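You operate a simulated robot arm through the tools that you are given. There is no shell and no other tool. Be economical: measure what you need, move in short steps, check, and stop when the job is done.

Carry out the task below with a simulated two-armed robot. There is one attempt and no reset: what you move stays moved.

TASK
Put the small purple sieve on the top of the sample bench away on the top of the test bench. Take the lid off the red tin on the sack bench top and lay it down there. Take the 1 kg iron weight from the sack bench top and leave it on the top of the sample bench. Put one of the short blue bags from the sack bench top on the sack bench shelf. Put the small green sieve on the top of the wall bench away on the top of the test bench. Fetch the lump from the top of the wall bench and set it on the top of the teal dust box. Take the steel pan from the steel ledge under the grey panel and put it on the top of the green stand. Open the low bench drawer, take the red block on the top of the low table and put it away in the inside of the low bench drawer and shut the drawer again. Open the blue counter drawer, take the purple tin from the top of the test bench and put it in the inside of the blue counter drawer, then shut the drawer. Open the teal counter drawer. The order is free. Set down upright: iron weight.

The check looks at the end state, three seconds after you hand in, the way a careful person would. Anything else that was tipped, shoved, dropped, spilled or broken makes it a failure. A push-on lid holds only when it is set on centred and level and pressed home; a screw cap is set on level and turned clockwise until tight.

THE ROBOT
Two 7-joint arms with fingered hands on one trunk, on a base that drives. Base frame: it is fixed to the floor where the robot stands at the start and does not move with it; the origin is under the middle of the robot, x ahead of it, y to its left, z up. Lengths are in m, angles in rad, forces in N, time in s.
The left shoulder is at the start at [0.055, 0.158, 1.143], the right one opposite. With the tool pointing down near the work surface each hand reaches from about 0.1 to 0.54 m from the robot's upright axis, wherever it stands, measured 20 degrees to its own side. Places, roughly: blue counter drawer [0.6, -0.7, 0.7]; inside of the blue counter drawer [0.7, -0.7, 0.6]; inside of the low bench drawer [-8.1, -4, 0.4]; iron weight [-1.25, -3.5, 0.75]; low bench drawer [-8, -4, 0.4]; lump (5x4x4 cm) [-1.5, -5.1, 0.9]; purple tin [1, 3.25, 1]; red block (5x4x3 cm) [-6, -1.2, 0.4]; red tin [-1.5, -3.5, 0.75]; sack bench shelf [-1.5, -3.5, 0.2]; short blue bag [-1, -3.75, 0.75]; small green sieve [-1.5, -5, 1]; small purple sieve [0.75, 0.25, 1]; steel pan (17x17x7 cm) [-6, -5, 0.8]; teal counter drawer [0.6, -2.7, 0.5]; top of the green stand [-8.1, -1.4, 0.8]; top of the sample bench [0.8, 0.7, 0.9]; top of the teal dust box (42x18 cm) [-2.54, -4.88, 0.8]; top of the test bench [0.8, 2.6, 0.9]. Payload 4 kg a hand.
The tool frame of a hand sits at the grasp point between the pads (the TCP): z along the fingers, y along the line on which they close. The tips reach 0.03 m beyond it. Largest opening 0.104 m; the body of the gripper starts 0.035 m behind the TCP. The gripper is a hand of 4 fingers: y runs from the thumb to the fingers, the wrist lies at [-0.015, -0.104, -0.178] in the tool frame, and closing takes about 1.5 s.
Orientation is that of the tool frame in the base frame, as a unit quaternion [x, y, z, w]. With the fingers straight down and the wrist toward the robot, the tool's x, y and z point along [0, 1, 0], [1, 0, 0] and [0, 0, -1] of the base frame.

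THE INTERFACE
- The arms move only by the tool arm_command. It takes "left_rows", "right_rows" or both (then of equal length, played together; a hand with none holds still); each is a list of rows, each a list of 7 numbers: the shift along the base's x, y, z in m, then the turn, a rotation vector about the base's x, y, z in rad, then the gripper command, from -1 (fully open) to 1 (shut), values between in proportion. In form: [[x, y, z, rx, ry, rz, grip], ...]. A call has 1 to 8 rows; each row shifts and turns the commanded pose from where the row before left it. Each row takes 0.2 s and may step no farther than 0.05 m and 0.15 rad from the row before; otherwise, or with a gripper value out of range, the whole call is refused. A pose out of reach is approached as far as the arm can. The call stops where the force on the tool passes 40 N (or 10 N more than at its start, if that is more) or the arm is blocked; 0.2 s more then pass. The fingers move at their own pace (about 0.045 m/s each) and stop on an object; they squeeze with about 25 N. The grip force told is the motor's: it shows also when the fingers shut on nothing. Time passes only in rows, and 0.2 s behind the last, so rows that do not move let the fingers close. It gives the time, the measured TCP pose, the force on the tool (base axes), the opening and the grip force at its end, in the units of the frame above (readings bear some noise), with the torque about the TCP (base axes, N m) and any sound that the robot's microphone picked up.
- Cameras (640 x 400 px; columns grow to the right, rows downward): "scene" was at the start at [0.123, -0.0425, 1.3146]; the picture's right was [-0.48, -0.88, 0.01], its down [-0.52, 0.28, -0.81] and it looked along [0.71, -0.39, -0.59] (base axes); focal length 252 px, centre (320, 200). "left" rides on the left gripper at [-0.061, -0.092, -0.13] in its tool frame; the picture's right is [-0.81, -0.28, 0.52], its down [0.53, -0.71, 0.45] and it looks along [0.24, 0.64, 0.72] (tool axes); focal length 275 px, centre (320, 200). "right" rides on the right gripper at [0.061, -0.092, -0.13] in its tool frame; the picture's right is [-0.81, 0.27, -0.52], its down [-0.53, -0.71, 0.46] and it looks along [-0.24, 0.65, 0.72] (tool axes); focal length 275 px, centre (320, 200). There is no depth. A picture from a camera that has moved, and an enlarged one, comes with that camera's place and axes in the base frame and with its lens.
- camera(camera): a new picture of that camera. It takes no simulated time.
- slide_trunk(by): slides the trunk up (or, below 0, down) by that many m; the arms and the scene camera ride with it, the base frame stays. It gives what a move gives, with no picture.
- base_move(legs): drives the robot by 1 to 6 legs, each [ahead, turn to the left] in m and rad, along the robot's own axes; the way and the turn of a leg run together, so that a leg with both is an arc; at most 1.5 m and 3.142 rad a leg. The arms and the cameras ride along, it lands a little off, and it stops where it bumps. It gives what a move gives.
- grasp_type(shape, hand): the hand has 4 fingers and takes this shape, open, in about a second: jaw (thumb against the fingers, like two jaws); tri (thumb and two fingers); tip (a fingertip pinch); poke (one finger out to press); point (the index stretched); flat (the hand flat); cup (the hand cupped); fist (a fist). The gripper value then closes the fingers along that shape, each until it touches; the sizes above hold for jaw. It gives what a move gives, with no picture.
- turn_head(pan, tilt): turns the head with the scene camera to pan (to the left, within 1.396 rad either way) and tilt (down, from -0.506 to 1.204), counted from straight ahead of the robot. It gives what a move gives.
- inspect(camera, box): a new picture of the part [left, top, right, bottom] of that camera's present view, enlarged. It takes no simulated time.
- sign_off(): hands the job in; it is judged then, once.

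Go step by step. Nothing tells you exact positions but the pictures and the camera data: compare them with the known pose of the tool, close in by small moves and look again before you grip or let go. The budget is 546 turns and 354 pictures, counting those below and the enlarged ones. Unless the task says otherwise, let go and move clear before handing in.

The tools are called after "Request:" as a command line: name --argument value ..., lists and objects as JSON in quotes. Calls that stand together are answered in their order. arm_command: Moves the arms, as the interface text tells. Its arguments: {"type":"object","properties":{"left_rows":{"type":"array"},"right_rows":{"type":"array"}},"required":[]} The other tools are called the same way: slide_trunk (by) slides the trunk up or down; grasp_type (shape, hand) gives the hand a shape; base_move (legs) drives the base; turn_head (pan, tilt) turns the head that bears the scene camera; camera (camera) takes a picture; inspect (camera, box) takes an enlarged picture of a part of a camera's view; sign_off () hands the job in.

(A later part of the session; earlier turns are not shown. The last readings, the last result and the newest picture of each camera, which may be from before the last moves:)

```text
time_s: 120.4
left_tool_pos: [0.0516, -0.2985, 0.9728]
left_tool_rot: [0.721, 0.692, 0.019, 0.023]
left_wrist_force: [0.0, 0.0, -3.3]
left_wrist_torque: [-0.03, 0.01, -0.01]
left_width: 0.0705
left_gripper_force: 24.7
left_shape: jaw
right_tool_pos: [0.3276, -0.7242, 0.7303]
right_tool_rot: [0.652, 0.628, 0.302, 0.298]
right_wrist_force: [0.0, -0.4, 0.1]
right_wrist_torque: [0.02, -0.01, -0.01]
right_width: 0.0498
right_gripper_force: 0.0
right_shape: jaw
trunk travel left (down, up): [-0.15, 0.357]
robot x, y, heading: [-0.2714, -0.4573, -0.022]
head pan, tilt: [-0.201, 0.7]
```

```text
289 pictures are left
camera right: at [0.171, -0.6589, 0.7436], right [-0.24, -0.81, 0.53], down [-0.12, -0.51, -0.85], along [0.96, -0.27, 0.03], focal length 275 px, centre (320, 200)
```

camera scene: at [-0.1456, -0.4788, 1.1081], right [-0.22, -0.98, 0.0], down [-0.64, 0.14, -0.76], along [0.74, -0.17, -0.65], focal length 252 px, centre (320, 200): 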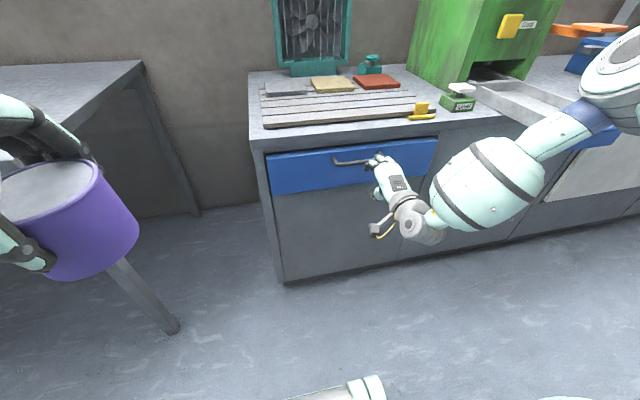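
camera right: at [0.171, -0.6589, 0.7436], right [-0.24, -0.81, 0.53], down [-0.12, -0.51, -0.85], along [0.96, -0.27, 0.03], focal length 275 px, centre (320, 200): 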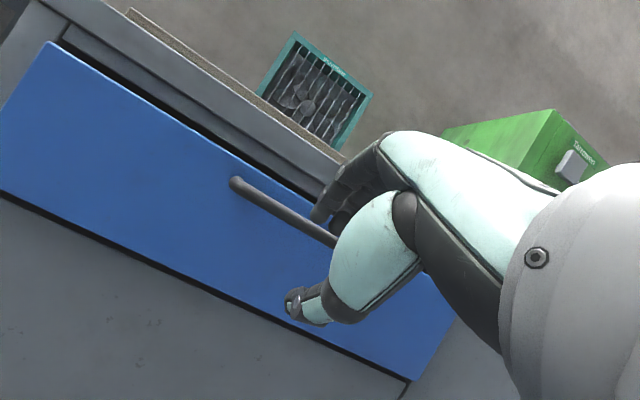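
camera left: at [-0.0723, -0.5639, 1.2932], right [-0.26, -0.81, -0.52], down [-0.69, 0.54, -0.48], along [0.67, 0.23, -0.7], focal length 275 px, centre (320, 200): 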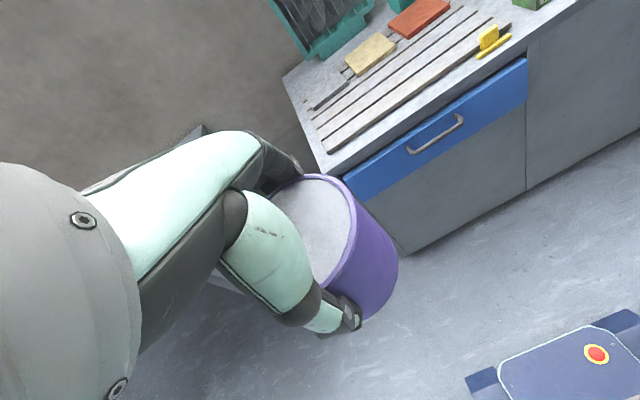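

Request:
arm_command --right_rows '[[0.03, 0, 0, 0, 0, 0, 0.04], [0.03, -0.003, 0, 0, 0, 0, 0.04], [0.03, -0.003, -0.002, 0, 0, 0, 0.04]]'

Request:
camera --camera "right"

Request:
inspect --camera "scene" --box '[300, 110, 460, 210]'

```text
time_s: 121.2
left_tool_pos: [0.0529, -0.2982, 0.9733]
left_tool_rot: [0.722, 0.692, 0.02, 0.023]
left_wrist_force: [0.8, -0.1, -3.4]
left_wrist_torque: [0.02, -0.01, 0.03]
left_width: 0.0704
left_gripper_force: 25.0
left_shape: jaw
right_tool_pos: [0.4049, -0.7448, 0.7554]
right_tool_rot: [0.652, 0.628, 0.302, 0.298]
right_wrist_force: [0.3, 0.3, 0.6]
right_wrist_torque: [0.0, 0.02, 0.01]
right_width: 0.0496
right_gripper_force: 0.2
right_shape: jaw
right hand out of reach, approached as far as the arm can: row 1, 2, 3
trunk travel left (down, up): [-0.15, 0.357]
robot x, y, heading: [-0.2739, -0.458, -0.019]
head pan, tilt: [-0.201, 0.7]
```

```text
288 pictures are left
camera right: at [0.2476, -0.6788, 0.7688], right [-0.24, -0.82, 0.53], down [-0.12, -0.51, -0.85], along [0.96, -0.27, 0.03], focal length 275 px, centre (320, 200)
```

right: 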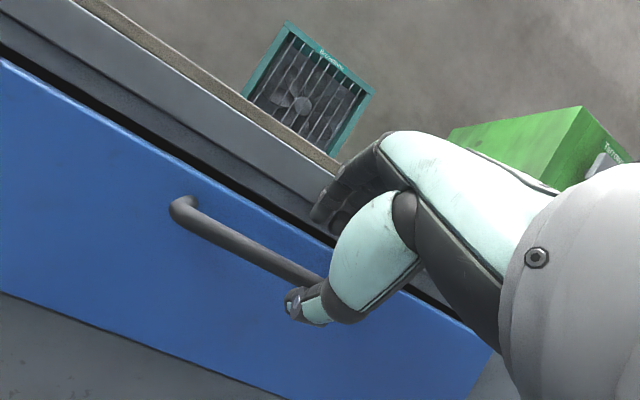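

```text
4.00 times, centred on (380, 160) of scene
camera zoom: at [-0.1453, -0.4785, 1.1081], right [-0.22, -0.98, 0.0], down [-0.64, 0.14, -0.76], along [0.74, -0.17, -0.65], focal length 1009 px, centre (80, 360)
```

zoom: 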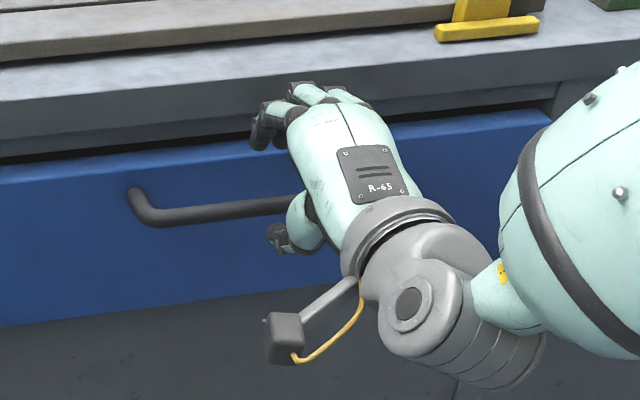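

The arm hits a joint limit when stretching; I return to the good pose and drive the base forward instead.

Request:
arm_command --right_rows '[[-0.04, 0.01, -0.01, 0, 0, 0, 0.04], [-0.04, 0.01, -0.016, 0, 0, 0, 0.04], [0, 0, 0, 0, 0, 0, 0.04]]'

Request:
base_move --legs '[[0.09, 0.02]]'

Request:
camera --camera "right"

Request:
inspect --camera "scene" --box '[300, 110, 460, 210]'

```text
time_s: 122.0
left_tool_pos: [0.0531, -0.2991, 0.9735]
left_tool_rot: [0.722, 0.692, 0.02, 0.023]
left_wrist_force: [0.0, 0.3, -3.9]
left_wrist_torque: [-0.04, 0.03, 0.0]
left_width: 0.0706
left_gripper_force: 25.5
left_shape: jaw
right_tool_pos: [0.3239, -0.7237, 0.7293]
right_tool_rot: [0.653, 0.628, 0.302, 0.298]
right_wrist_force: [-0.4, 0.8, -0.3]
right_wrist_torque: [0.0, -0.01, 0.02]
right_width: 0.05
right_gripper_force: 0.1
right_shape: jaw
trunk travel left (down, up): [-0.15, 0.357]
robot x, y, heading: [-0.2698, -0.4591, -0.021]
head pan, tilt: [-0.201, 0.7]
```

```text
time_s: 123.1
left_tool_pos: [0.14, -0.2932, 0.9735]
left_tool_rot: [0.714, 0.7, 0.019, 0.022]
left_wrist_force: [-0.1, -0.2, -3.7]
left_wrist_torque: [0.02, 0.0, 0.01]
left_width: 0.0708
left_gripper_force: 25.2
left_shape: jaw
right_tool_pos: [0.4199, -0.7105, 0.7286]
right_tool_rot: [0.645, 0.636, 0.305, 0.294]
right_wrist_force: [-6.3, 2.1, -2.4]
right_wrist_torque: [-0.04, 0.0, 0.03]
right_width: 0.0472
right_gripper_force: 0.1
right_shape: jaw
trunk travel left (down, up): [-0.15, 0.357]
robot x, y, heading: [-0.1836, -0.4601, 0.005]
head pan, tilt: [-0.201, 0.7]
```

```text
286 pictures are left
camera right: at [0.261, -0.6493, 0.7423], right [-0.22, -0.82, 0.53], down [-0.11, -0.52, -0.85], along [0.97, -0.25, 0.02], focal length 275 px, centre (320, 200)
```

right: 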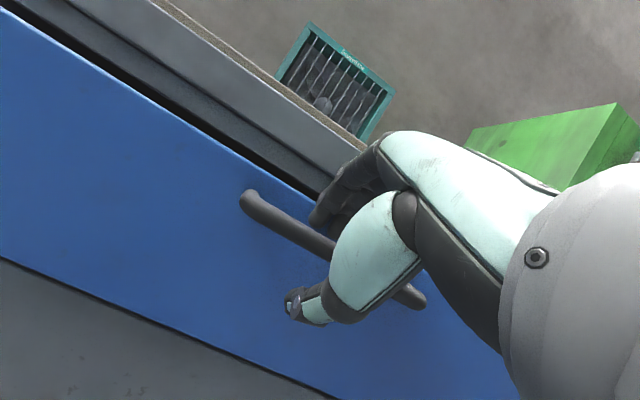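

```text
4.00 times, centred on (380, 160) of scene
camera zoom: at [-0.0551, -0.4767, 1.108], right [-0.2, -0.98, 0.0], down [-0.64, 0.13, -0.76], along [0.74, -0.15, -0.65], focal length 1009 px, centre (80, 360)
```

zoom: 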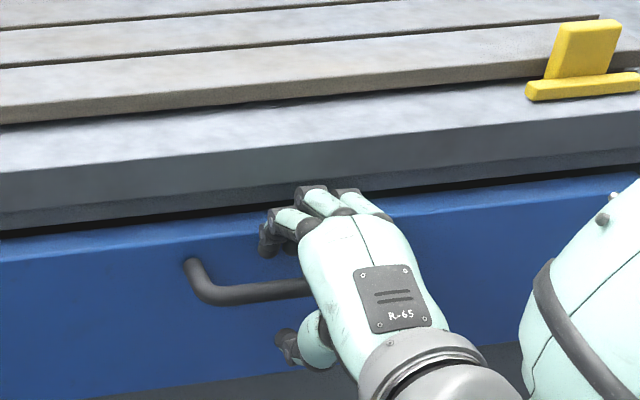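

The bar now lies between fingers and thumb with light contact; I close the hand.

Request:
arm_command --right_rows '[[-0.003, 0, 0, 0, 0, 0, 0.5], [0, 0, 0, 0, 0, 0, 1], [0, 0, 0, 0, 0, 0, 1], [0, 0, 0, 0, 0, 0, 1], [0, 0, 0, 0, 0, 0, 1]]'

Request:
camera --camera "right"

Request:
inspect --camera "scene" --box '[300, 110, 460, 210]'

```text
time_s: 124.3
left_tool_pos: [0.1277, -0.2926, 0.9778]
left_tool_rot: [0.713, 0.7, 0.024, 0.026]
left_wrist_force: [-0.1, 0.2, -4.0]
left_wrist_torque: [0.02, 0.0, -0.05]
left_width: 0.0706
left_gripper_force: 25.3
left_shape: jaw
right_tool_pos: [0.4073, -0.71, 0.7357]
right_tool_rot: [0.643, 0.635, 0.309, 0.297]
right_wrist_force: [0.3, 0.1, -0.7]
right_wrist_torque: [-0.05, 0.02, 0.05]
right_width: 0.0077
right_gripper_force: 25.0
right_shape: jaw
trunk travel left (down, up): [-0.15, 0.357]
robot x, y, heading: [-0.1807, -0.4594, 0.003]
head pan, tilt: [-0.201, 0.7]
```

```text
284 pictures are left
camera right: at [0.249, -0.6492, 0.7481], right [-0.23, -0.82, 0.52], down [-0.1, -0.52, -0.85], along [0.97, -0.25, 0.04], focal length 275 px, centre (320, 200)
```

right: 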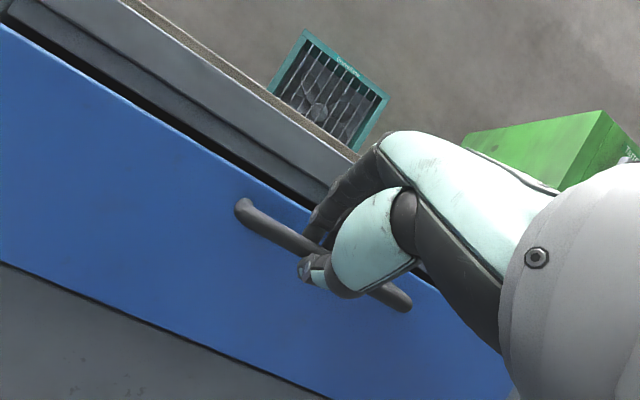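

```text
4.00 times, centred on (380, 160) of scene
camera zoom: at [-0.0552, -0.4766, 1.1081], right [-0.2, -0.98, 0.0], down [-0.64, 0.13, -0.76], along [0.74, -0.15, -0.65], focal length 1009 px, centre (80, 360)
```

zoom: 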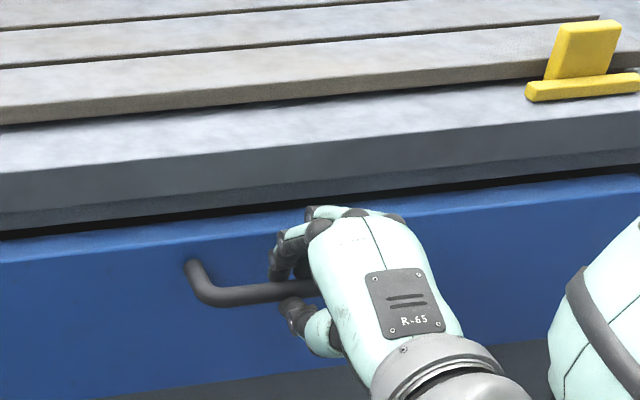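

Request:
arm_command --right_rows '[[-0.01, 0, 0, 0, 0, 0, 1], [-0.01, 0, 0, 0, 0, 0, 1], [-0.015, 0, 0, 0, 0, 0, 1]]'

Request:
inspect --camera "scene" --box '[240, 90, 480, 240]'

```text
time_s: 125.1
left_tool_pos: [0.1286, -0.2928, 0.9759]
left_tool_rot: [0.713, 0.7, 0.022, 0.026]
left_wrist_force: [0.5, -0.3, -3.4]
left_wrist_torque: [0.01, 0.0, 0.02]
left_width: 0.0706
left_gripper_force: 24.9
left_shape: jaw
right_tool_pos: [0.3707, -0.711, 0.7368]
right_tool_rot: [0.643, 0.635, 0.309, 0.298]
right_wrist_force: [1.5, 0.8, -1.1]
right_wrist_torque: [-0.06, -0.01, 0.05]
right_width: 0.0081
right_gripper_force: 25.0
right_shape: jaw
trunk travel left (down, up): [-0.15, 0.357]
robot x, y, heading: [-0.1793, -0.4593, 0.002]
head pan, tilt: [-0.201, 0.7]
```

```text
2.67 times, centred on (360, 165) of scene
camera zoom: at [-0.0555, -0.4767, 1.1081], right [-0.2, -0.98, 0.0], down [-0.64, 0.13, -0.76], along [0.74, -0.15, -0.65], focal length 672 px, centre (213, 293)
```

zoom: 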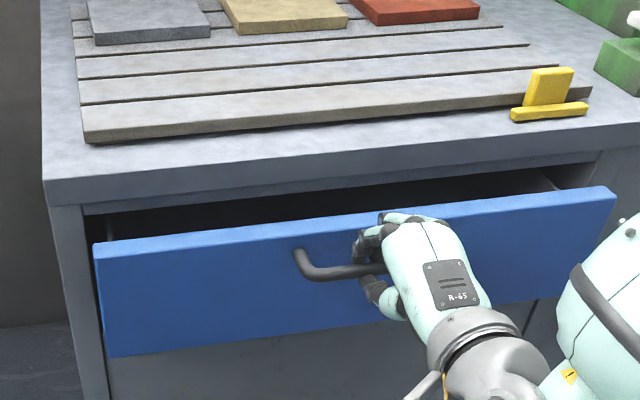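

The drawer follows. I pull further by reversing the base, gripping the handle.

Request:
base_move --legs '[[-0.2, 0]]'

Request:
camera --camera "scene"

```text
time_s: 126.7
left_tool_pos: [-0.076, -0.2929, 0.9767]
left_tool_rot: [0.714, 0.699, 0.022, 0.027]
left_wrist_force: [0.0, 0.1, -3.0]
left_wrist_torque: [0.01, -0.03, 0.01]
left_width: 0.0709
left_gripper_force: 25.3
left_shape: jaw
right_tool_pos: [0.1677, -0.7102, 0.7376]
right_tool_rot: [0.644, 0.633, 0.308, 0.298]
right_wrist_force: [1.3, 10.6, -5.8]
right_wrist_torque: [0.06, 0.08, 0.29]
right_width: 0.0075
right_gripper_force: 24.5
right_shape: jaw
trunk travel left (down, up): [-0.15, 0.357]
robot x, y, heading: [-0.3853, -0.4583, -0.005]
head pan, tilt: [-0.201, 0.7]
```

```text
281 pictures are left
camera scene: at [-0.2602, -0.4764, 1.1082], right [-0.2, -0.98, 0.0], down [-0.64, 0.13, -0.76], along [0.74, -0.15, -0.65], focal length 252 px, centre (320, 200)
```

scene: 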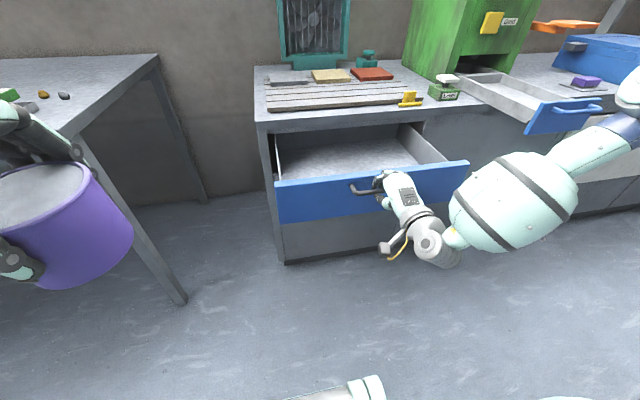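

The drawer is open about 24 cm. I release the handle, draw the right hand back and up, and then drive closer so the left hand can reach inside.

Request:
arm_command --right_rows '[[0, 0, 0, 0, 0, 0, 0.3], [0, 0, 0, 0, 0, 0, 0], [0, 0, 0, 0, 0, 0, -0.2], [-0.03, 0, -0.01, 0, 0, 0, -0.2], [-0.04, 0, -0.01, 0, 0, 0, -0.2], [-0.02, -0.03, 0.02, 0, 0, 0, -0.2], [0, -0.02, 0.04, 0, 0, 0, -0.2], [0, -0.02, 0.04, 0, 0, 0, -0.2]]'

Request:
arm_command --right_rows '[[0, -0.02, 0.04, 0, 0, 0, -0.2], [0, -0.02, 0.04, 0, 0, 0, -0.2], [0, -0.02, 0.04, 0, 0, 0, -0.2]]'

Request:
camera --camera "scene"

```text
time_s: 128.5
left_tool_pos: [-0.0842, -0.2936, 0.9845]
left_tool_rot: [0.711, 0.702, 0.021, 0.031]
left_wrist_force: [1.0, -0.2, -3.6]
left_wrist_torque: [-0.02, 0.02, -0.03]
left_width: 0.0705
left_gripper_force: 24.8
left_shape: jaw
right_tool_pos: [0.0807, -0.7865, 0.8214]
right_tool_rot: [0.642, 0.632, 0.311, 0.301]
right_wrist_force: [-0.1, -0.1, 0.5]
right_wrist_torque: [-0.01, 0.13, 0.01]
right_width: 0.0621
right_gripper_force: 0.0
right_shape: jaw
right hand out of reach, approached as far as the arm can: row 5, 8
trunk travel left (down, up): [-0.15, 0.357]
robot x, y, heading: [-0.3843, -0.4597, -0.003]
head pan, tilt: [-0.201, 0.7]
```

```text
time_s: 129.3
left_tool_pos: [-0.0862, -0.2933, 0.9846]
left_tool_rot: [0.712, 0.702, 0.021, 0.033]
left_wrist_force: [-0.2, -0.6, -3.2]
left_wrist_torque: [0.02, 0.01, 0.02]
left_width: 0.0704
left_gripper_force: 25.8
left_shape: jaw
right_tool_pos: [0.0806, -0.8493, 0.943]
right_tool_rot: [0.642, 0.633, 0.312, 0.299]
right_wrist_force: [-0.1, 0.0, -0.2]
right_wrist_torque: [0.02, 0.0, 0.02]
right_width: 0.0625
right_gripper_force: 0.0
right_shape: jaw
trunk travel left (down, up): [-0.15, 0.357]
robot x, y, heading: [-0.3829, -0.4629, -0.005]
head pan, tilt: [-0.201, 0.7]
```

```text
280 pictures are left
camera scene: at [-0.2615, -0.4773, 1.1084], right [-0.2, -0.98, 0.0], down [-0.64, 0.13, -0.76], along [0.74, -0.15, -0.65], focal length 252 px, centre (320, 200)
```

scene: 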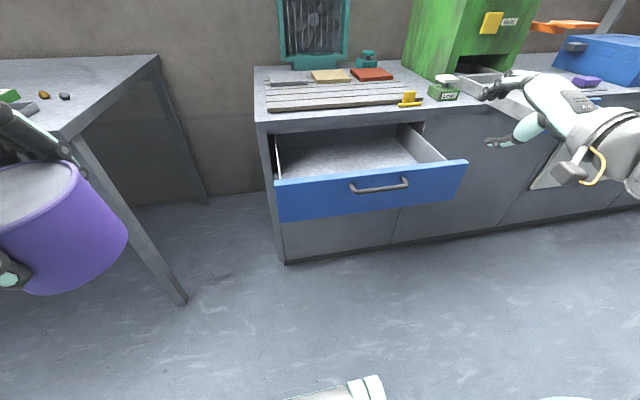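

Request:
base_move --legs '[[0.15, 0]]'

Request:
arm_command --left_rows '[[0.03, -0.03, 0, 0.01, 0.035, 0, 1], [0.03, -0.03, 0, 0.008, 0.035, 0, 1], [0.03, -0.03, 0, 0, 0, 0, 1], [0.03, -0.03, 0, 0, 0, 0, 1], [0.03, -0.03, 0, 0, 0, 0, 1], [0.03, -0.03, 0, 0, 0, 0, 1], [0.03, -0.03, 0, 0, 0, 0, 1], [0.03, -0.03, 0, 0, 0, 0, 1]]'

Request:
camera --camera "scene"

Request:
camera --camera "left"

```text
time_s: 130.6
left_tool_pos: [0.0581, -0.2931, 0.981]
left_tool_rot: [0.714, 0.699, 0.028, 0.03]
left_wrist_force: [-0.4, 0.1, -2.3]
left_wrist_torque: [0.0, 0.0, -0.01]
left_width: 0.0708
left_gripper_force: 25.0
left_shape: jaw
right_tool_pos: [0.228, -0.8483, 0.9432]
right_tool_rot: [0.641, 0.634, 0.314, 0.3]
right_wrist_force: [-0.3, 0.0, 0.0]
right_wrist_torque: [-0.01, 0.02, 0.01]
right_width: 0.0623
right_gripper_force: 0.0
right_shape: jaw
trunk travel left (down, up): [-0.15, 0.357]
robot x, y, heading: [-0.2387, -0.4615, 0.001]
head pan, tilt: [-0.201, 0.7]
```

```text
time_s: 132.4
left_tool_pos: [0.2994, -0.5325, 0.9779]
left_tool_rot: [0.714, 0.7, 0.01, -0.002]
left_wrist_force: [-0.2, -1.1, -2.7]
left_wrist_torque: [-0.03, 0.01, 0.0]
left_width: 0.0703
left_gripper_force: 25.4
left_shape: jaw
right_tool_pos: [0.2288, -0.8486, 0.9418]
right_tool_rot: [0.642, 0.633, 0.313, 0.3]
right_wrist_force: [0.0, -0.6, -0.4]
right_wrist_torque: [0.01, -0.01, 0.05]
right_width: 0.0625
right_gripper_force: 0.0
right_shape: jaw
trunk travel left (down, up): [-0.15, 0.357]
robot x, y, heading: [-0.2374, -0.4605, 0.004]
head pan, tilt: [-0.201, 0.7]
```

```text
279 pictures are left
camera scene: at [-0.1125, -0.4781, 1.108], right [-0.2, -0.98, 0.0], down [-0.64, 0.13, -0.76], along [0.74, -0.15, -0.65], focal length 252 px, centre (320, 200)
```

scene: 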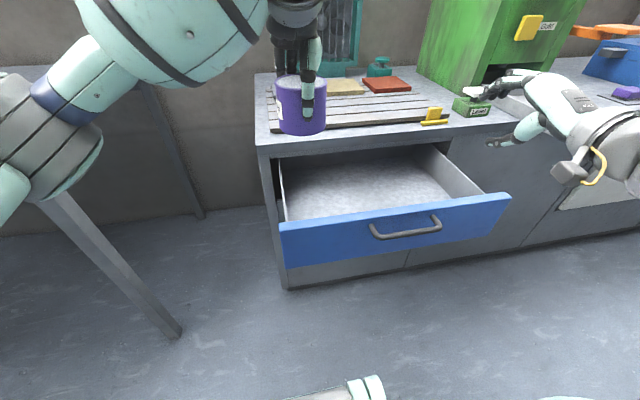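

```text
278 pictures are left
camera left: at [0.2051, -0.5939, 1.107], right [-0.28, -0.8, -0.53], down [-0.7, 0.55, -0.46], along [0.66, 0.24, -0.71], focal length 275 px, centre (320, 200)
```

left: 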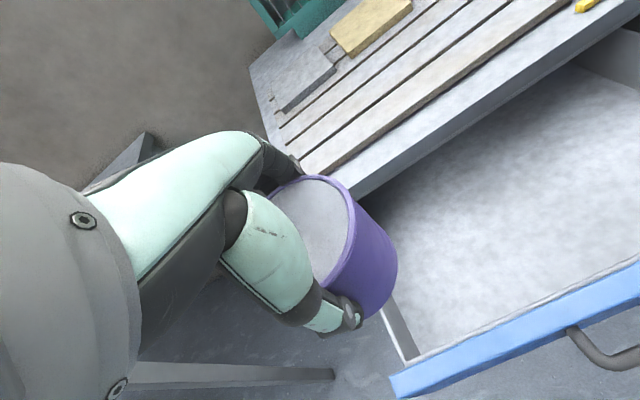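

The gap between panel and counter runs x 0.25–0.455. I carry the tin to [0.353, -0.64] and lower it into the drawer.

Request:
arm_command --left_rows '[[0.018, -0.035, 0, 0, 0, 0, 1], [0.018, -0.036, 0, 0, 0, 0, 1], [0.018, -0.036, 0, 0, 0, 0, 1], [0, 0, -0.035, 0, 0, 0, 1], [0, 0, -0.035, 0, 0, 0, 1], [0, 0, -0.035, 0, 0, 0, 1]]'

Request:
camera --camera "scene"

Request:
camera --camera "left"

```text
time_s: 133.8
left_tool_pos: [0.3542, -0.6403, 0.8728]
left_tool_rot: [0.714, 0.7, 0.009, -0.001]
left_wrist_force: [0.2, 0.1, -2.6]
left_wrist_torque: [-0.01, 0.0, 0.0]
left_width: 0.0707
left_gripper_force: 24.8
left_shape: jaw
right_tool_pos: [0.2289, -0.8481, 0.9436]
right_tool_rot: [0.642, 0.633, 0.313, 0.3]
right_wrist_force: [0.3, 0.2, 0.3]
right_wrist_torque: [0.07, 0.01, 0.0]
right_width: 0.0625
right_gripper_force: 0.1
right_shape: jaw
trunk travel left (down, up): [-0.15, 0.357]
robot x, y, heading: [-0.2411, -0.462, -0.002]
head pan, tilt: [-0.201, 0.7]
```

```text
277 pictures are left
camera scene: at [-0.1121, -0.4767, 1.108], right [-0.2, -0.98, 0.0], down [-0.64, 0.13, -0.76], along [0.74, -0.15, -0.66], focal length 252 px, centre (320, 200)
```

scene: 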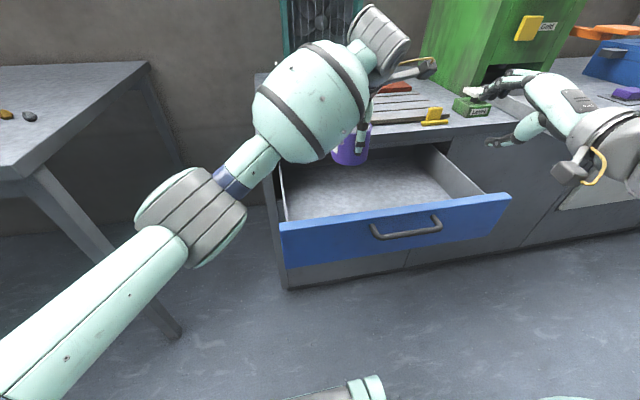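

```text
276 pictures are left
camera left: at [0.2601, -0.7011, 1.0019], right [-0.28, -0.8, -0.53], down [-0.7, 0.55, -0.46], along [0.66, 0.24, -0.71], focal length 275 px, centre (320, 200)
```

left: 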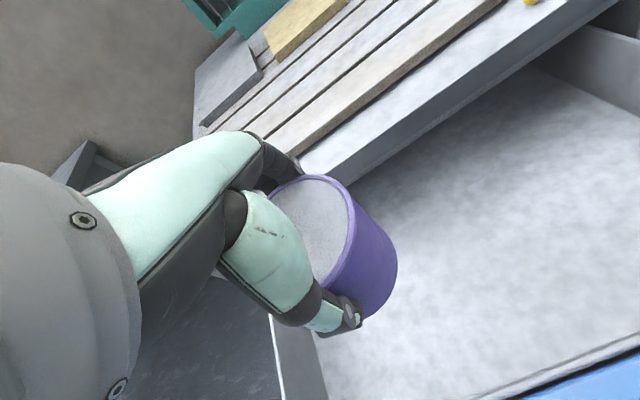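

Request:
arm_command --left_rows '[[0, 0, -0.035, 0, 0, 0, 1], [0, 0, -0.035, 0, 0, 0, 1], [0, 0, -0.03, 0, 0, 0, 1], [0, 0, -0.02, 0, 0, 0, 1]]'

Request:
camera --camera "left"

Request:
inspect --camera "scene" --box '[260, 100, 500, 250]'

```text
time_s: 134.8
left_tool_pos: [0.3526, -0.6404, 0.7558]
left_tool_rot: [0.714, 0.7, 0.009, -0.001]
left_wrist_force: [0.6, -1.1, -3.6]
left_wrist_torque: [-0.03, 0.02, 0.01]
left_width: 0.0704
left_gripper_force: 25.5
left_shape: jaw
right_tool_pos: [0.2284, -0.848, 0.9439]
right_tool_rot: [0.641, 0.633, 0.313, 0.3]
right_wrist_force: [-0.2, 0.4, -0.5]
right_wrist_torque: [0.04, -0.03, -0.02]
right_width: 0.0625
right_gripper_force: 0.0
right_shape: jaw
trunk travel left (down, up): [-0.15, 0.357]
robot x, y, heading: [-0.2407, -0.4634, 0.004]
head pan, tilt: [-0.201, 0.7]
```

```text
275 pictures are left
camera left: at [0.2587, -0.7013, 0.883], right [-0.29, -0.8, -0.53], down [-0.7, 0.55, -0.46], along [0.66, 0.24, -0.71], focal length 275 px, centre (320, 200)
```

left: 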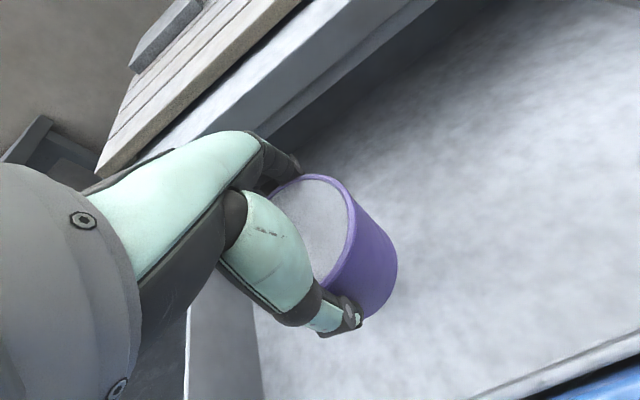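

```text
2.67 times, centred on (380, 175) of scene
camera zoom: at [-0.1128, -0.4771, 1.1081], right [-0.2, -0.98, 0.0], down [-0.64, 0.13, -0.76], along [0.74, -0.15, -0.65], focal length 672 px, centre (160, 267)
```

zoom: 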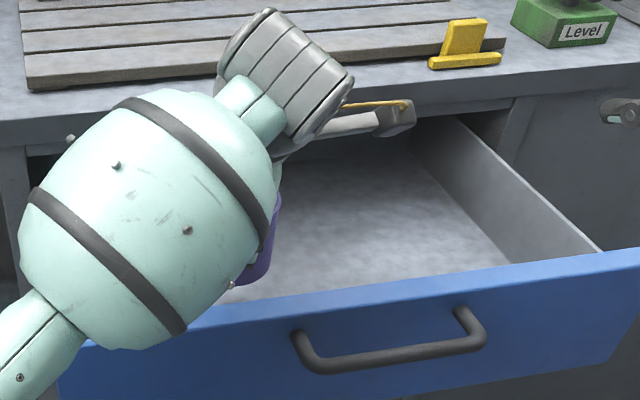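

Request:
arm_command --left_rows '[[0, 0, -0.012, 0, 0, 0, 1], [0, 0, -0.01, 0, 0, 0, 1], [0, 0, -0.008, 0, 0, 0, 1]]'

Request:
arm_command --left_rows '[[0, 0, -0.006, 0, 0, 0, 1]]'

Request:
arm_command --left_rows '[[0, 0, -0.006, 0, 0, 0, 1]]'

Request:
camera --camera "left"

```text
time_s: 135.6
left_tool_pos: [0.3516, -0.6413, 0.7245]
left_tool_rot: [0.715, 0.7, 0.009, 0.0]
left_wrist_force: [0.6, 0.7, -3.5]
left_wrist_torque: [0.01, 0.02, 0.02]
left_width: 0.0702
left_gripper_force: 24.5
left_shape: jaw
right_tool_pos: [0.2286, -0.8489, 0.9441]
right_tool_rot: [0.641, 0.633, 0.314, 0.3]
right_wrist_force: [0.2, -0.2, -0.6]
right_wrist_torque: [-0.02, 0.03, 0.02]
right_width: 0.0625
right_gripper_force: 0.0
right_shape: jaw
trunk travel left (down, up): [-0.15, 0.357]
robot x, y, heading: [-0.2385, -0.4624, 0.004]
head pan, tilt: [-0.201, 0.7]
```

```text
time_s: 136.0
left_tool_pos: [0.3527, -0.6418, 0.7188]
left_tool_rot: [0.715, 0.7, 0.009, -0.001]
left_wrist_force: [0.2, 0.1, -3.7]
left_wrist_torque: [-0.02, 0.01, 0.01]
left_width: 0.0701
left_gripper_force: 25.0
left_shape: jaw
right_tool_pos: [0.2285, -0.8483, 0.9444]
right_tool_rot: [0.641, 0.633, 0.313, 0.3]
right_wrist_force: [0.5, 1.2, -0.7]
right_wrist_torque: [0.02, 0.0, 0.01]
right_width: 0.0624
right_gripper_force: 0.0
right_shape: jaw
trunk travel left (down, up): [-0.15, 0.357]
robot x, y, heading: [-0.2405, -0.4613, 0.0]
head pan, tilt: [-0.201, 0.7]
```

```text
time_s: 136.4
left_tool_pos: [0.353, -0.6406, 0.7136]
left_tool_rot: [0.714, 0.7, 0.01, -0.001]
left_wrist_force: [0.3, -0.5, -2.8]
left_wrist_torque: [0.01, 0.0, 0.0]
left_width: 0.0704
left_gripper_force: 25.0
left_shape: jaw
right_tool_pos: [0.2292, -0.8495, 0.9438]
right_tool_rot: [0.641, 0.633, 0.313, 0.301]
right_wrist_force: [0.2, 0.0, -0.1]
right_wrist_torque: [0.03, -0.01, 0.0]
right_width: 0.0624
right_gripper_force: 0.1
right_shape: jaw
trunk travel left (down, up): [-0.15, 0.357]
robot x, y, heading: [-0.2416, -0.4605, 0.003]
head pan, tilt: [-0.201, 0.7]
```

```text
273 pictures are left
camera left: at [0.2593, -0.7013, 0.8419], right [-0.28, -0.8, -0.53], down [-0.7, 0.55, -0.46], along [0.66, 0.24, -0.71], focal length 275 px, centre (320, 200)
```

left: 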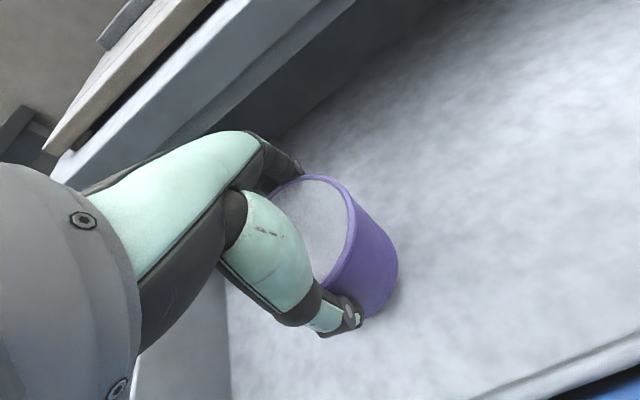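

Request:
arm_command --left_rows '[[0, 0, -0.006, 0, 0, 0, 1]]'

Request:
arm_command --left_rows '[[0, 0, -0.005, 0, 0, 0, 1]]'

Request:
arm_command --left_rows '[[0, 0, -0.005, 0, 0, 0, 1]]'

```text
time_s: 136.8
left_tool_pos: [0.3532, -0.6405, 0.7076]
left_tool_rot: [0.714, 0.7, 0.009, -0.001]
left_wrist_force: [-0.4, -0.1, -3.7]
left_wrist_torque: [-0.02, 0.02, -0.02]
left_width: 0.0703
left_gripper_force: 25.4
left_shape: jaw
right_tool_pos: [0.2283, -0.8478, 0.9449]
right_tool_rot: [0.641, 0.633, 0.314, 0.3]
right_wrist_force: [0.3, 0.1, 0.1]
right_wrist_torque: [-0.01, 0.0, 0.0]
right_width: 0.062
right_gripper_force: 0.0
right_shape: jaw
trunk travel left (down, up): [-0.15, 0.357]
robot x, y, heading: [-0.242, -0.4606, 0.01]
head pan, tilt: [-0.201, 0.7]
```

```text
time_s: 137.2
left_tool_pos: [0.3532, -0.6409, 0.7034]
left_tool_rot: [0.714, 0.701, 0.009, 0.0]
left_wrist_force: [0.9, -0.2, -3.7]
left_wrist_torque: [0.0, 0.01, -0.03]
left_width: 0.0703
left_gripper_force: 25.3
left_shape: jaw
right_tool_pos: [0.2297, -0.8484, 0.9421]
right_tool_rot: [0.641, 0.633, 0.313, 0.299]
right_wrist_force: [-0.1, -0.5, -0.3]
right_wrist_torque: [0.02, -0.02, -0.01]
right_width: 0.0624
right_gripper_force: 0.1
right_shape: jaw
trunk travel left (down, up): [-0.15, 0.357]
robot x, y, heading: [-0.2402, -0.4592, 0.004]
head pan, tilt: [-0.201, 0.7]
```

```text
time_s: 137.6
left_tool_pos: [0.3531, -0.6401, 0.6971]
left_tool_rot: [0.714, 0.7, 0.009, -0.001]
left_wrist_force: [0.1, -0.5, -2.6]
left_wrist_torque: [0.04, 0.01, 0.03]
left_width: 0.0706
left_gripper_force: 25.1
left_shape: jaw
right_tool_pos: [0.2292, -0.8471, 0.9429]
right_tool_rot: [0.641, 0.633, 0.313, 0.301]
right_wrist_force: [-0.7, 0.1, -0.3]
right_wrist_torque: [0.0, 0.02, 0.01]
right_width: 0.0624
right_gripper_force: 0.1
right_shape: jaw
trunk travel left (down, up): [-0.15, 0.357]
robot x, y, heading: [-0.2418, -0.4579, 0.003]
head pan, tilt: [-0.201, 0.7]
```

Request:
arm_command --left_rows '[[0, 0, -0.006, 0, 0, 0, 1]]'

Request:
arm_command --left_rows '[[0, 0, -0.006, 0, 0, 0, 1]]'

Request:
arm_command --left_rows '[[0, 0, -0.005, 0, 0, 0, 1]]'

Request:
camera --camera "left"

```text
time_s: 138.0
left_tool_pos: [0.3538, -0.6405, 0.6929]
left_tool_rot: [0.715, 0.699, 0.008, 0.0]
left_wrist_force: [0.2, 0.1, -1.2]
left_wrist_torque: [-0.06, 0.11, -0.03]
left_width: 0.0704
left_gripper_force: 25.4
left_shape: jaw
right_tool_pos: [0.2277, -0.8473, 0.9432]
right_tool_rot: [0.642, 0.633, 0.312, 0.3]
right_wrist_force: [0.0, -0.2, -0.8]
right_wrist_torque: [0.02, 0.03, -0.02]
right_width: 0.0623
right_gripper_force: 0.1
right_shape: jaw
trunk travel left (down, up): [-0.15, 0.357]
robot x, y, heading: [-0.2429, -0.4622, 0.003]
head pan, tilt: [-0.201, 0.7]
```

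```text
time_s: 138.4
left_tool_pos: [0.3527, -0.6411, 0.6916]
left_tool_rot: [0.715, 0.699, 0.011, 0.005]
left_wrist_force: [1.0, -0.3, 18.8]
left_wrist_torque: [0.05, 0.39, -0.01]
left_width: 0.0702
left_gripper_force: 24.7
left_shape: jaw
right_tool_pos: [0.2267, -0.8486, 0.9458]
right_tool_rot: [0.642, 0.632, 0.313, 0.302]
right_wrist_force: [-0.9, -0.1, -0.3]
right_wrist_torque: [-0.01, 0.02, 0.03]
right_width: 0.0624
right_gripper_force: 0.1
right_shape: jaw
trunk travel left (down, up): [-0.15, 0.357]
robot x, y, heading: [-0.2419, -0.4619, -0.003]
head pan, tilt: [-0.201, 0.7]
```

```text
time_s: 138.8
left_tool_pos: [0.3516, -0.6417, 0.6879]
left_tool_rot: [0.715, 0.699, 0.012, 0.008]
left_wrist_force: [1.6, 1.7, 38.1]
left_wrist_torque: [0.1, 0.03, 0.09]
left_width: 0.0692
left_gripper_force: 24.6
left_shape: jaw
right_tool_pos: [0.2254, -0.8469, 0.9459]
right_tool_rot: [0.64, 0.633, 0.314, 0.302]
right_wrist_force: [0.8, 0.0, 0.3]
right_wrist_torque: [-0.02, 0.0, -0.01]
right_width: 0.0625
right_gripper_force: 0.1
right_shape: jaw
trunk travel left (down, up): [-0.15, 0.357]
robot x, y, heading: [-0.2342, -0.4623, 0.003]
head pan, tilt: [-0.201, 0.7]
```

```text
272 pictures are left
camera left: at [0.256, -0.7012, 0.8161], right [-0.28, -0.8, -0.53], down [-0.69, 0.55, -0.47], along [0.67, 0.23, -0.7], focal length 275 px, centre (320, 200)
```

left: 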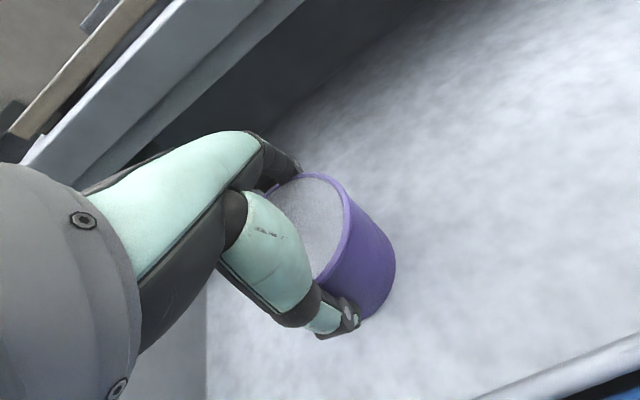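

On the floor. I relieve the pressure, open, and lift straight out.

Request:
arm_command --left_rows '[[0, 0, 0.008, 0, 0, 0, 1], [0, 0, 0, 0, 0, 0, 0.2], [0, 0, 0, 0, 0, 0, -0.2], [0, 0, 0, 0, 0, 0, -0.8], [0, 0, 0, 0, 0, 0, -0.8], [0, 0, 0, 0, 0, 0, -0.8]]'

Request:
camera --camera "left"

```text
time_s: 140.2
left_tool_pos: [0.3527, -0.6392, 0.6873]
left_tool_rot: [0.714, 0.7, 0.008, -0.002]
left_wrist_force: [0.5, -2.6, 3.4]
left_wrist_torque: [-0.02, -0.07, -0.05]
left_width: 0.0937
left_gripper_force: 0.0
left_shape: jaw
right_tool_pos: [0.2277, -0.8469, 0.9441]
right_tool_rot: [0.642, 0.632, 0.313, 0.301]
right_wrist_force: [0.8, -0.2, 0.2]
right_wrist_torque: [0.0, 0.0, 0.01]
right_width: 0.0628
right_gripper_force: 0.0
right_shape: jaw
trunk travel left (down, up): [-0.15, 0.357]
robot x, y, heading: [-0.241, -0.4592, 0.007]
head pan, tilt: [-0.201, 0.7]
```

```text
271 pictures are left
camera left: at [0.2589, -0.7006, 0.8157], right [-0.29, -0.8, -0.53], down [-0.7, 0.55, -0.45], along [0.66, 0.24, -0.71], focal length 275 px, centre (320, 200)
```

left: 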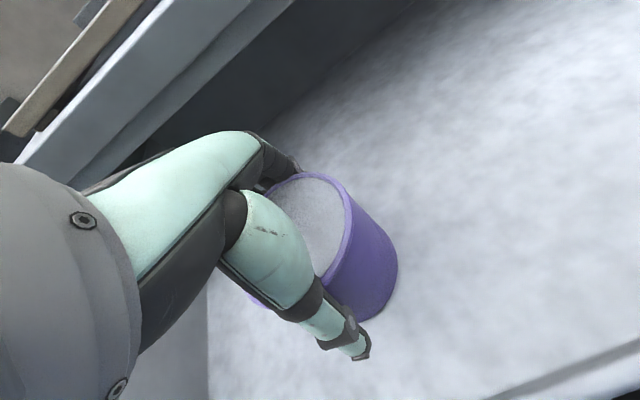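

Request:
arm_command --left_rows '[[0, 0, 0, 0, 0, 0, -1], [0.003, 0.002, 0, 0, 0, 0, -1], [0, 0, 0.008, 0, 0, 0, -1]]'

Request:
camera --camera "left"

```text
time_s: 141.0
left_tool_pos: [0.3543, -0.6375, 0.6962]
left_tool_rot: [0.714, 0.7, 0.009, -0.001]
left_wrist_force: [-0.3, 0.3, -0.7]
left_wrist_torque: [0.03, -0.01, -0.01]
left_width: 0.1039
left_gripper_force: 0.0
left_shape: jaw
right_tool_pos: [0.2286, -0.8483, 0.9436]
right_tool_rot: [0.641, 0.633, 0.314, 0.301]
right_wrist_force: [-0.7, 0.6, 0.9]
right_wrist_torque: [0.0, -0.01, 0.04]
right_width: 0.0626
right_gripper_force: 0.1
right_shape: jaw
trunk travel left (down, up): [-0.15, 0.357]
robot x, y, heading: [-0.2403, -0.4601, 0.002]
head pan, tilt: [-0.201, 0.7]
```

```text
270 pictures are left
camera left: at [0.2611, -0.6985, 0.825], right [-0.28, -0.8, -0.53], down [-0.7, 0.55, -0.46], along [0.66, 0.24, -0.71], focal length 275 px, centre (320, 200)
```

left: 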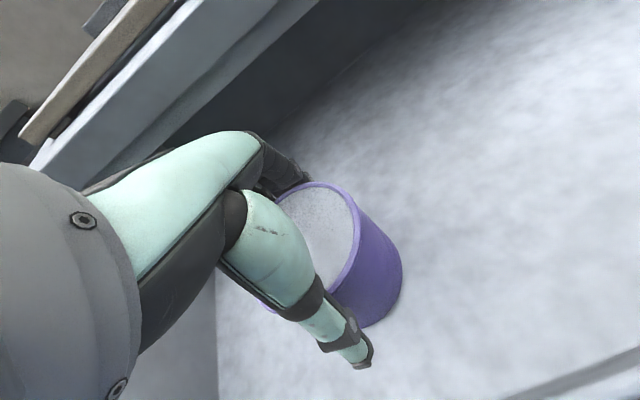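

Clear. I lift the left hand straight up and out.

Request:
arm_command --left_rows '[[0, 0, 0.02, 0, 0, 0, -1], [0, 0, 0.04, 0, 0, 0, -1], [0, 0, 0.045, 0, 0, 0, -1], [0, 0, 0.045, 0, 0, 0, -1], [0, 0, 0.045, 0, 0, 0, -1], [0, 0, 0.045, 0, 0, 0, -1], [-0.03, 0.03, 0.01, 0, 0, 0, -1], [-0.03, 0.035, 0, 0, 0, 0, -1]]'

Request:
arm_command --left_rows '[[-0.03, 0.035, 0, 0, 0, 0, -1], [-0.03, 0.035, 0, 0, 0, 0, -1], [-0.03, 0.035, 0, 0, 0, 0, -1], [-0.03, 0.035, 0, 0, 0, 0, -1], [-0.03, 0.035, 0, 0, 0, 0, -1]]'

Request:
camera --camera "scene"

```text
time_s: 142.8
left_tool_pos: [0.2948, -0.5704, 0.9446]
left_tool_rot: [0.714, 0.701, 0.008, 0.001]
left_wrist_force: [-0.4, 1.0, 0.2]
left_wrist_torque: [-0.05, -0.01, 0.0]
left_width: 0.1042
left_gripper_force: 0.1
left_shape: jaw
right_tool_pos: [0.2277, -0.8467, 0.9448]
right_tool_rot: [0.641, 0.633, 0.313, 0.301]
right_wrist_force: [0.2, -0.3, 0.7]
right_wrist_torque: [0.0, -0.01, -0.03]
right_width: 0.0625
right_gripper_force: 0.1
right_shape: jaw
trunk travel left (down, up): [-0.15, 0.357]
robot x, y, heading: [-0.2391, -0.457, 0.001]
head pan, tilt: [-0.201, 0.7]
```

```text
time_s: 144.0
left_tool_pos: [0.1459, -0.397, 0.9459]
left_tool_rot: [0.714, 0.7, 0.009, 0.0]
left_wrist_force: [-0.7, 0.5, 0.0]
left_wrist_torque: [-0.05, -0.06, 0.0]
left_width: 0.104
left_gripper_force: 0.1
left_shape: jaw
right_tool_pos: [0.2274, -0.8471, 0.9438]
right_tool_rot: [0.641, 0.633, 0.314, 0.301]
right_wrist_force: [-0.6, 0.6, -0.2]
right_wrist_torque: [0.02, -0.01, -0.01]
right_width: 0.0625
right_gripper_force: 0.1
right_shape: jaw
trunk travel left (down, up): [-0.15, 0.357]
robot x, y, heading: [-0.2405, -0.4586, 0.001]
head pan, tilt: [-0.201, 0.7]
```

```text
269 pictures are left
camera scene: at [-0.1141, -0.4758, 1.1083], right [-0.2, -0.98, 0.0], down [-0.64, 0.13, -0.76], along [0.74, -0.15, -0.65], focal length 252 px, centre (320, 200)
```

scene: 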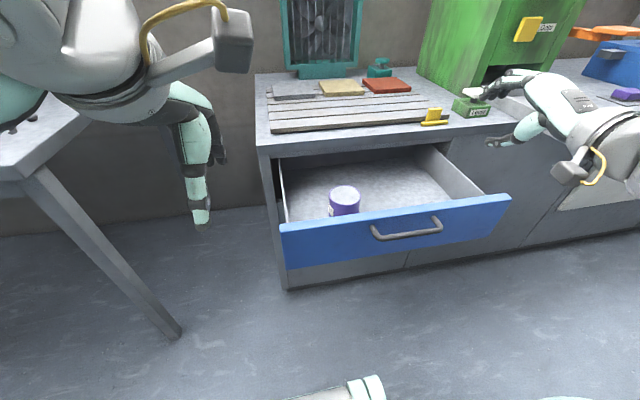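

The tin stands in the drawer. I back off, close the right hand into pushing form in front of the handle and push the drawer shut by driving.

Request:
base_move --legs '[[-0.26, 0]]'

Request:
arm_command --right_rows '[[0.02, 0.01, -0.03, 0, 0, 0, 1], [0.02, 0.015, -0.035, 0, 0, 0, 1], [0.02, 0.02, -0.035, 0, 0, 0, 1], [0.02, 0.02, -0.035, 0, 0, 0, 1], [0.02, 0.02, -0.035, 0, 0, 0, 1], [0.015, 0.02, -0.035, 0, 0, 0, 1], [0, 0.015, -0.01, 0, 0, 0, 1]]'

Request:
camera --camera "scene"

```text
time_s: 145.9
left_tool_pos: [-0.1199, -0.3983, 0.9466]
left_tool_rot: [0.714, 0.7, 0.01, 0.0]
left_wrist_force: [0.1, -0.5, 0.3]
left_wrist_torque: [0.01, -0.04, 0.02]
left_width: 0.1044
left_gripper_force: 0.2
left_shape: jaw
right_tool_pos: [-0.039, -0.8485, 0.9442]
right_tool_rot: [0.641, 0.632, 0.314, 0.301]
right_wrist_force: [-0.1, 0.2, -0.4]
right_wrist_torque: [-0.02, 0.0, -0.02]
right_width: 0.0625
right_gripper_force: 0.1
right_shape: jaw
trunk travel left (down, up): [-0.15, 0.357]
robot x, y, heading: [-0.5061, -0.4605, -0.003]
head pan, tilt: [-0.201, 0.7]
```

```text
time_s: 147.5
left_tool_pos: [-0.1293, -0.3988, 0.9509]
left_tool_rot: [0.714, 0.7, 0.014, 0.004]
left_wrist_force: [-0.2, 0.6, 0.0]
left_wrist_torque: [-0.01, 0.04, 0.01]
left_width: 0.1039
left_gripper_force: 0.0
left_shape: jaw
right_tool_pos: [0.0688, -0.7286, 0.7324]
right_tool_rot: [0.64, 0.63, 0.316, 0.305]
right_wrist_force: [0.1, 0.6, -0.4]
right_wrist_torque: [0.05, -0.07, 0.0]
right_width: 0.0
right_gripper_force: 25.6
right_shape: jaw
trunk travel left (down, up): [-0.15, 0.357]
robot x, y, heading: [-0.5031, -0.4562, 0.0]
head pan, tilt: [-0.201, 0.7]
```

```text
268 pictures are left
camera scene: at [-0.3785, -0.4773, 1.1082], right [-0.2, -0.98, 0.0], down [-0.64, 0.13, -0.76], along [0.74, -0.15, -0.65], focal length 252 px, centre (320, 200)
```

scene: 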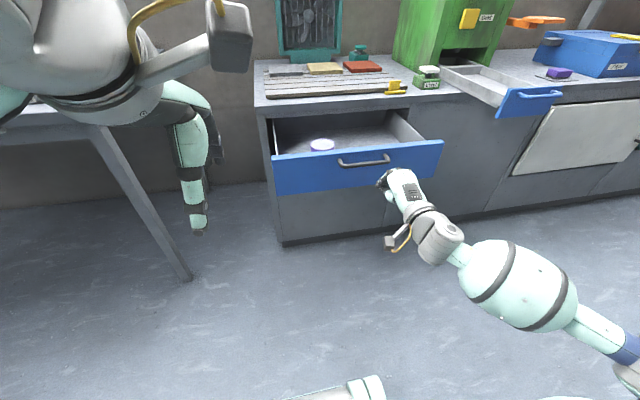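

Request:
base_move --legs '[[0.24, 0]]'

Request:
camera --camera "scene"

```text
time_s: 149.3
left_tool_pos: [0.1147, -0.3975, 0.9505]
left_tool_rot: [0.714, 0.7, 0.013, 0.004]
left_wrist_force: [-0.1, -0.4, 0.1]
left_wrist_torque: [-0.01, 0.02, -0.02]
left_width: 0.1041
left_gripper_force: 0.1
left_shape: jaw
right_tool_pos: [0.3122, -0.7269, 0.7314]
right_tool_rot: [0.639, 0.632, 0.316, 0.304]
right_wrist_force: [-0.1, -1.0, -0.6]
right_wrist_torque: [-0.01, 0.0, -0.04]
right_width: 0.0001
right_gripper_force: 24.9
right_shape: jaw
trunk travel left (down, up): [-0.15, 0.357]
robot x, y, heading: [-0.2605, -0.4629, 0.002]
head pan, tilt: [-0.201, 0.7]
```

```text
267 pictures are left
camera scene: at [-0.1344, -0.477, 1.1079], right [-0.2, -0.98, 0.0], down [-0.64, 0.13, -0.76], along [0.74, -0.15, -0.66], focal length 252 px, centre (320, 200)
```

scene: 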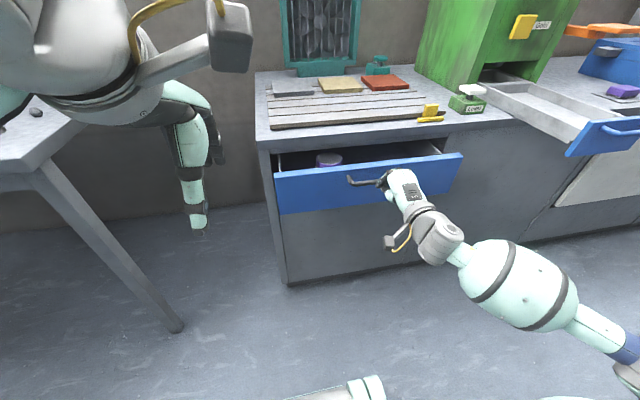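

Request:
base_move --legs '[[0.085, 0]]'

Request:
inspect --camera "scene" --box '[240, 90, 480, 240]'

```text
time_s: 150.6
left_tool_pos: [0.1752, -0.4029, 0.958]
left_tool_rot: [0.718, 0.696, 0.013, 0.016]
left_wrist_force: [-0.6, 0.5, -0.8]
left_wrist_torque: [0.01, -0.01, -0.02]
left_width: 0.1039
left_gripper_force: 0.0
left_shape: jaw
right_tool_pos: [0.3769, -0.7254, 0.745]
right_tool_rot: [0.634, 0.629, 0.325, 0.311]
right_wrist_force: [0.2, 0.2, -0.4]
right_wrist_torque: [-0.02, 0.04, 0.01]
right_width: 0.0002
right_gripper_force: 25.0
right_shape: jaw
trunk travel left (down, up): [-0.15, 0.357]
robot x, y, heading: [-0.1747, -0.461, 0.001]
head pan, tilt: [-0.201, 0.7]
stopped in leg 1: the force on the tool passed its limit (the readings are from after the stop); the commanded pose is now the measured one
```

```text
2.67 times, centred on (360, 165) of scene
camera zoom: at [-0.0504, -0.4774, 1.1078], right [-0.2, -0.98, 0.0], down [-0.64, 0.13, -0.75], along [0.74, -0.15, -0.66], focal length 672 px, centre (213, 293)
```

zoom: 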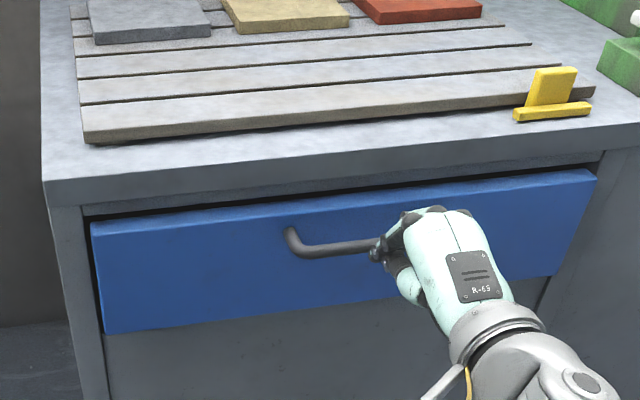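

Request:
arm_command --right_rows '[[0.01, 0, -0.004, 0, 0, 0, 1], [0.01, 0, 0, 0, 0, 0, 1], [0.01, 0, 0, 0, 0, 0, 1]]'

Request:
inspect --camera "scene" --box '[240, 90, 480, 240]'

```text
time_s: 151.5
left_tool_pos: [0.1638, -0.4051, 0.9611]
left_tool_rot: [0.722, 0.692, 0.012, 0.022]
left_wrist_force: [0.8, 0.6, -0.2]
left_wrist_torque: [0.01, 0.05, -0.02]
left_width: 0.104
left_gripper_force: 0.1
left_shape: jaw
right_tool_pos: [0.3971, -0.7254, 0.748]
right_tool_rot: [0.632, 0.627, 0.329, 0.314]
right_wrist_force: [-1.0, 0.2, -0.8]
right_wrist_torque: [-0.02, 0.03, 0.03]
right_width: 0.0
right_gripper_force: 25.0
right_shape: jaw
trunk travel left (down, up): [-0.15, 0.357]
robot x, y, heading: [-0.1812, -0.4618, -0.002]
head pan, tilt: [-0.201, 0.7]
stopped in row 3 (right hand): the force on the tool passed its limit (the readings are from after the stop); the commanded pose is now the measured one
```

```text
2.67 times, centred on (360, 165) of scene
camera zoom: at [-0.0506, -0.4771, 1.1078], right [-0.2, -0.98, 0.0], down [-0.64, 0.13, -0.75], along [0.74, -0.15, -0.66], focal length 672 px, centre (213, 293)
```

zoom: 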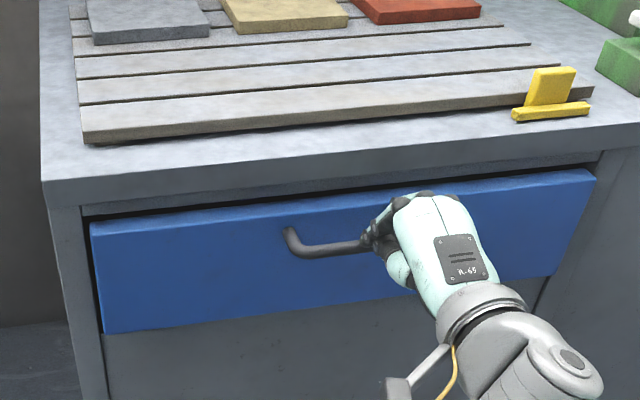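

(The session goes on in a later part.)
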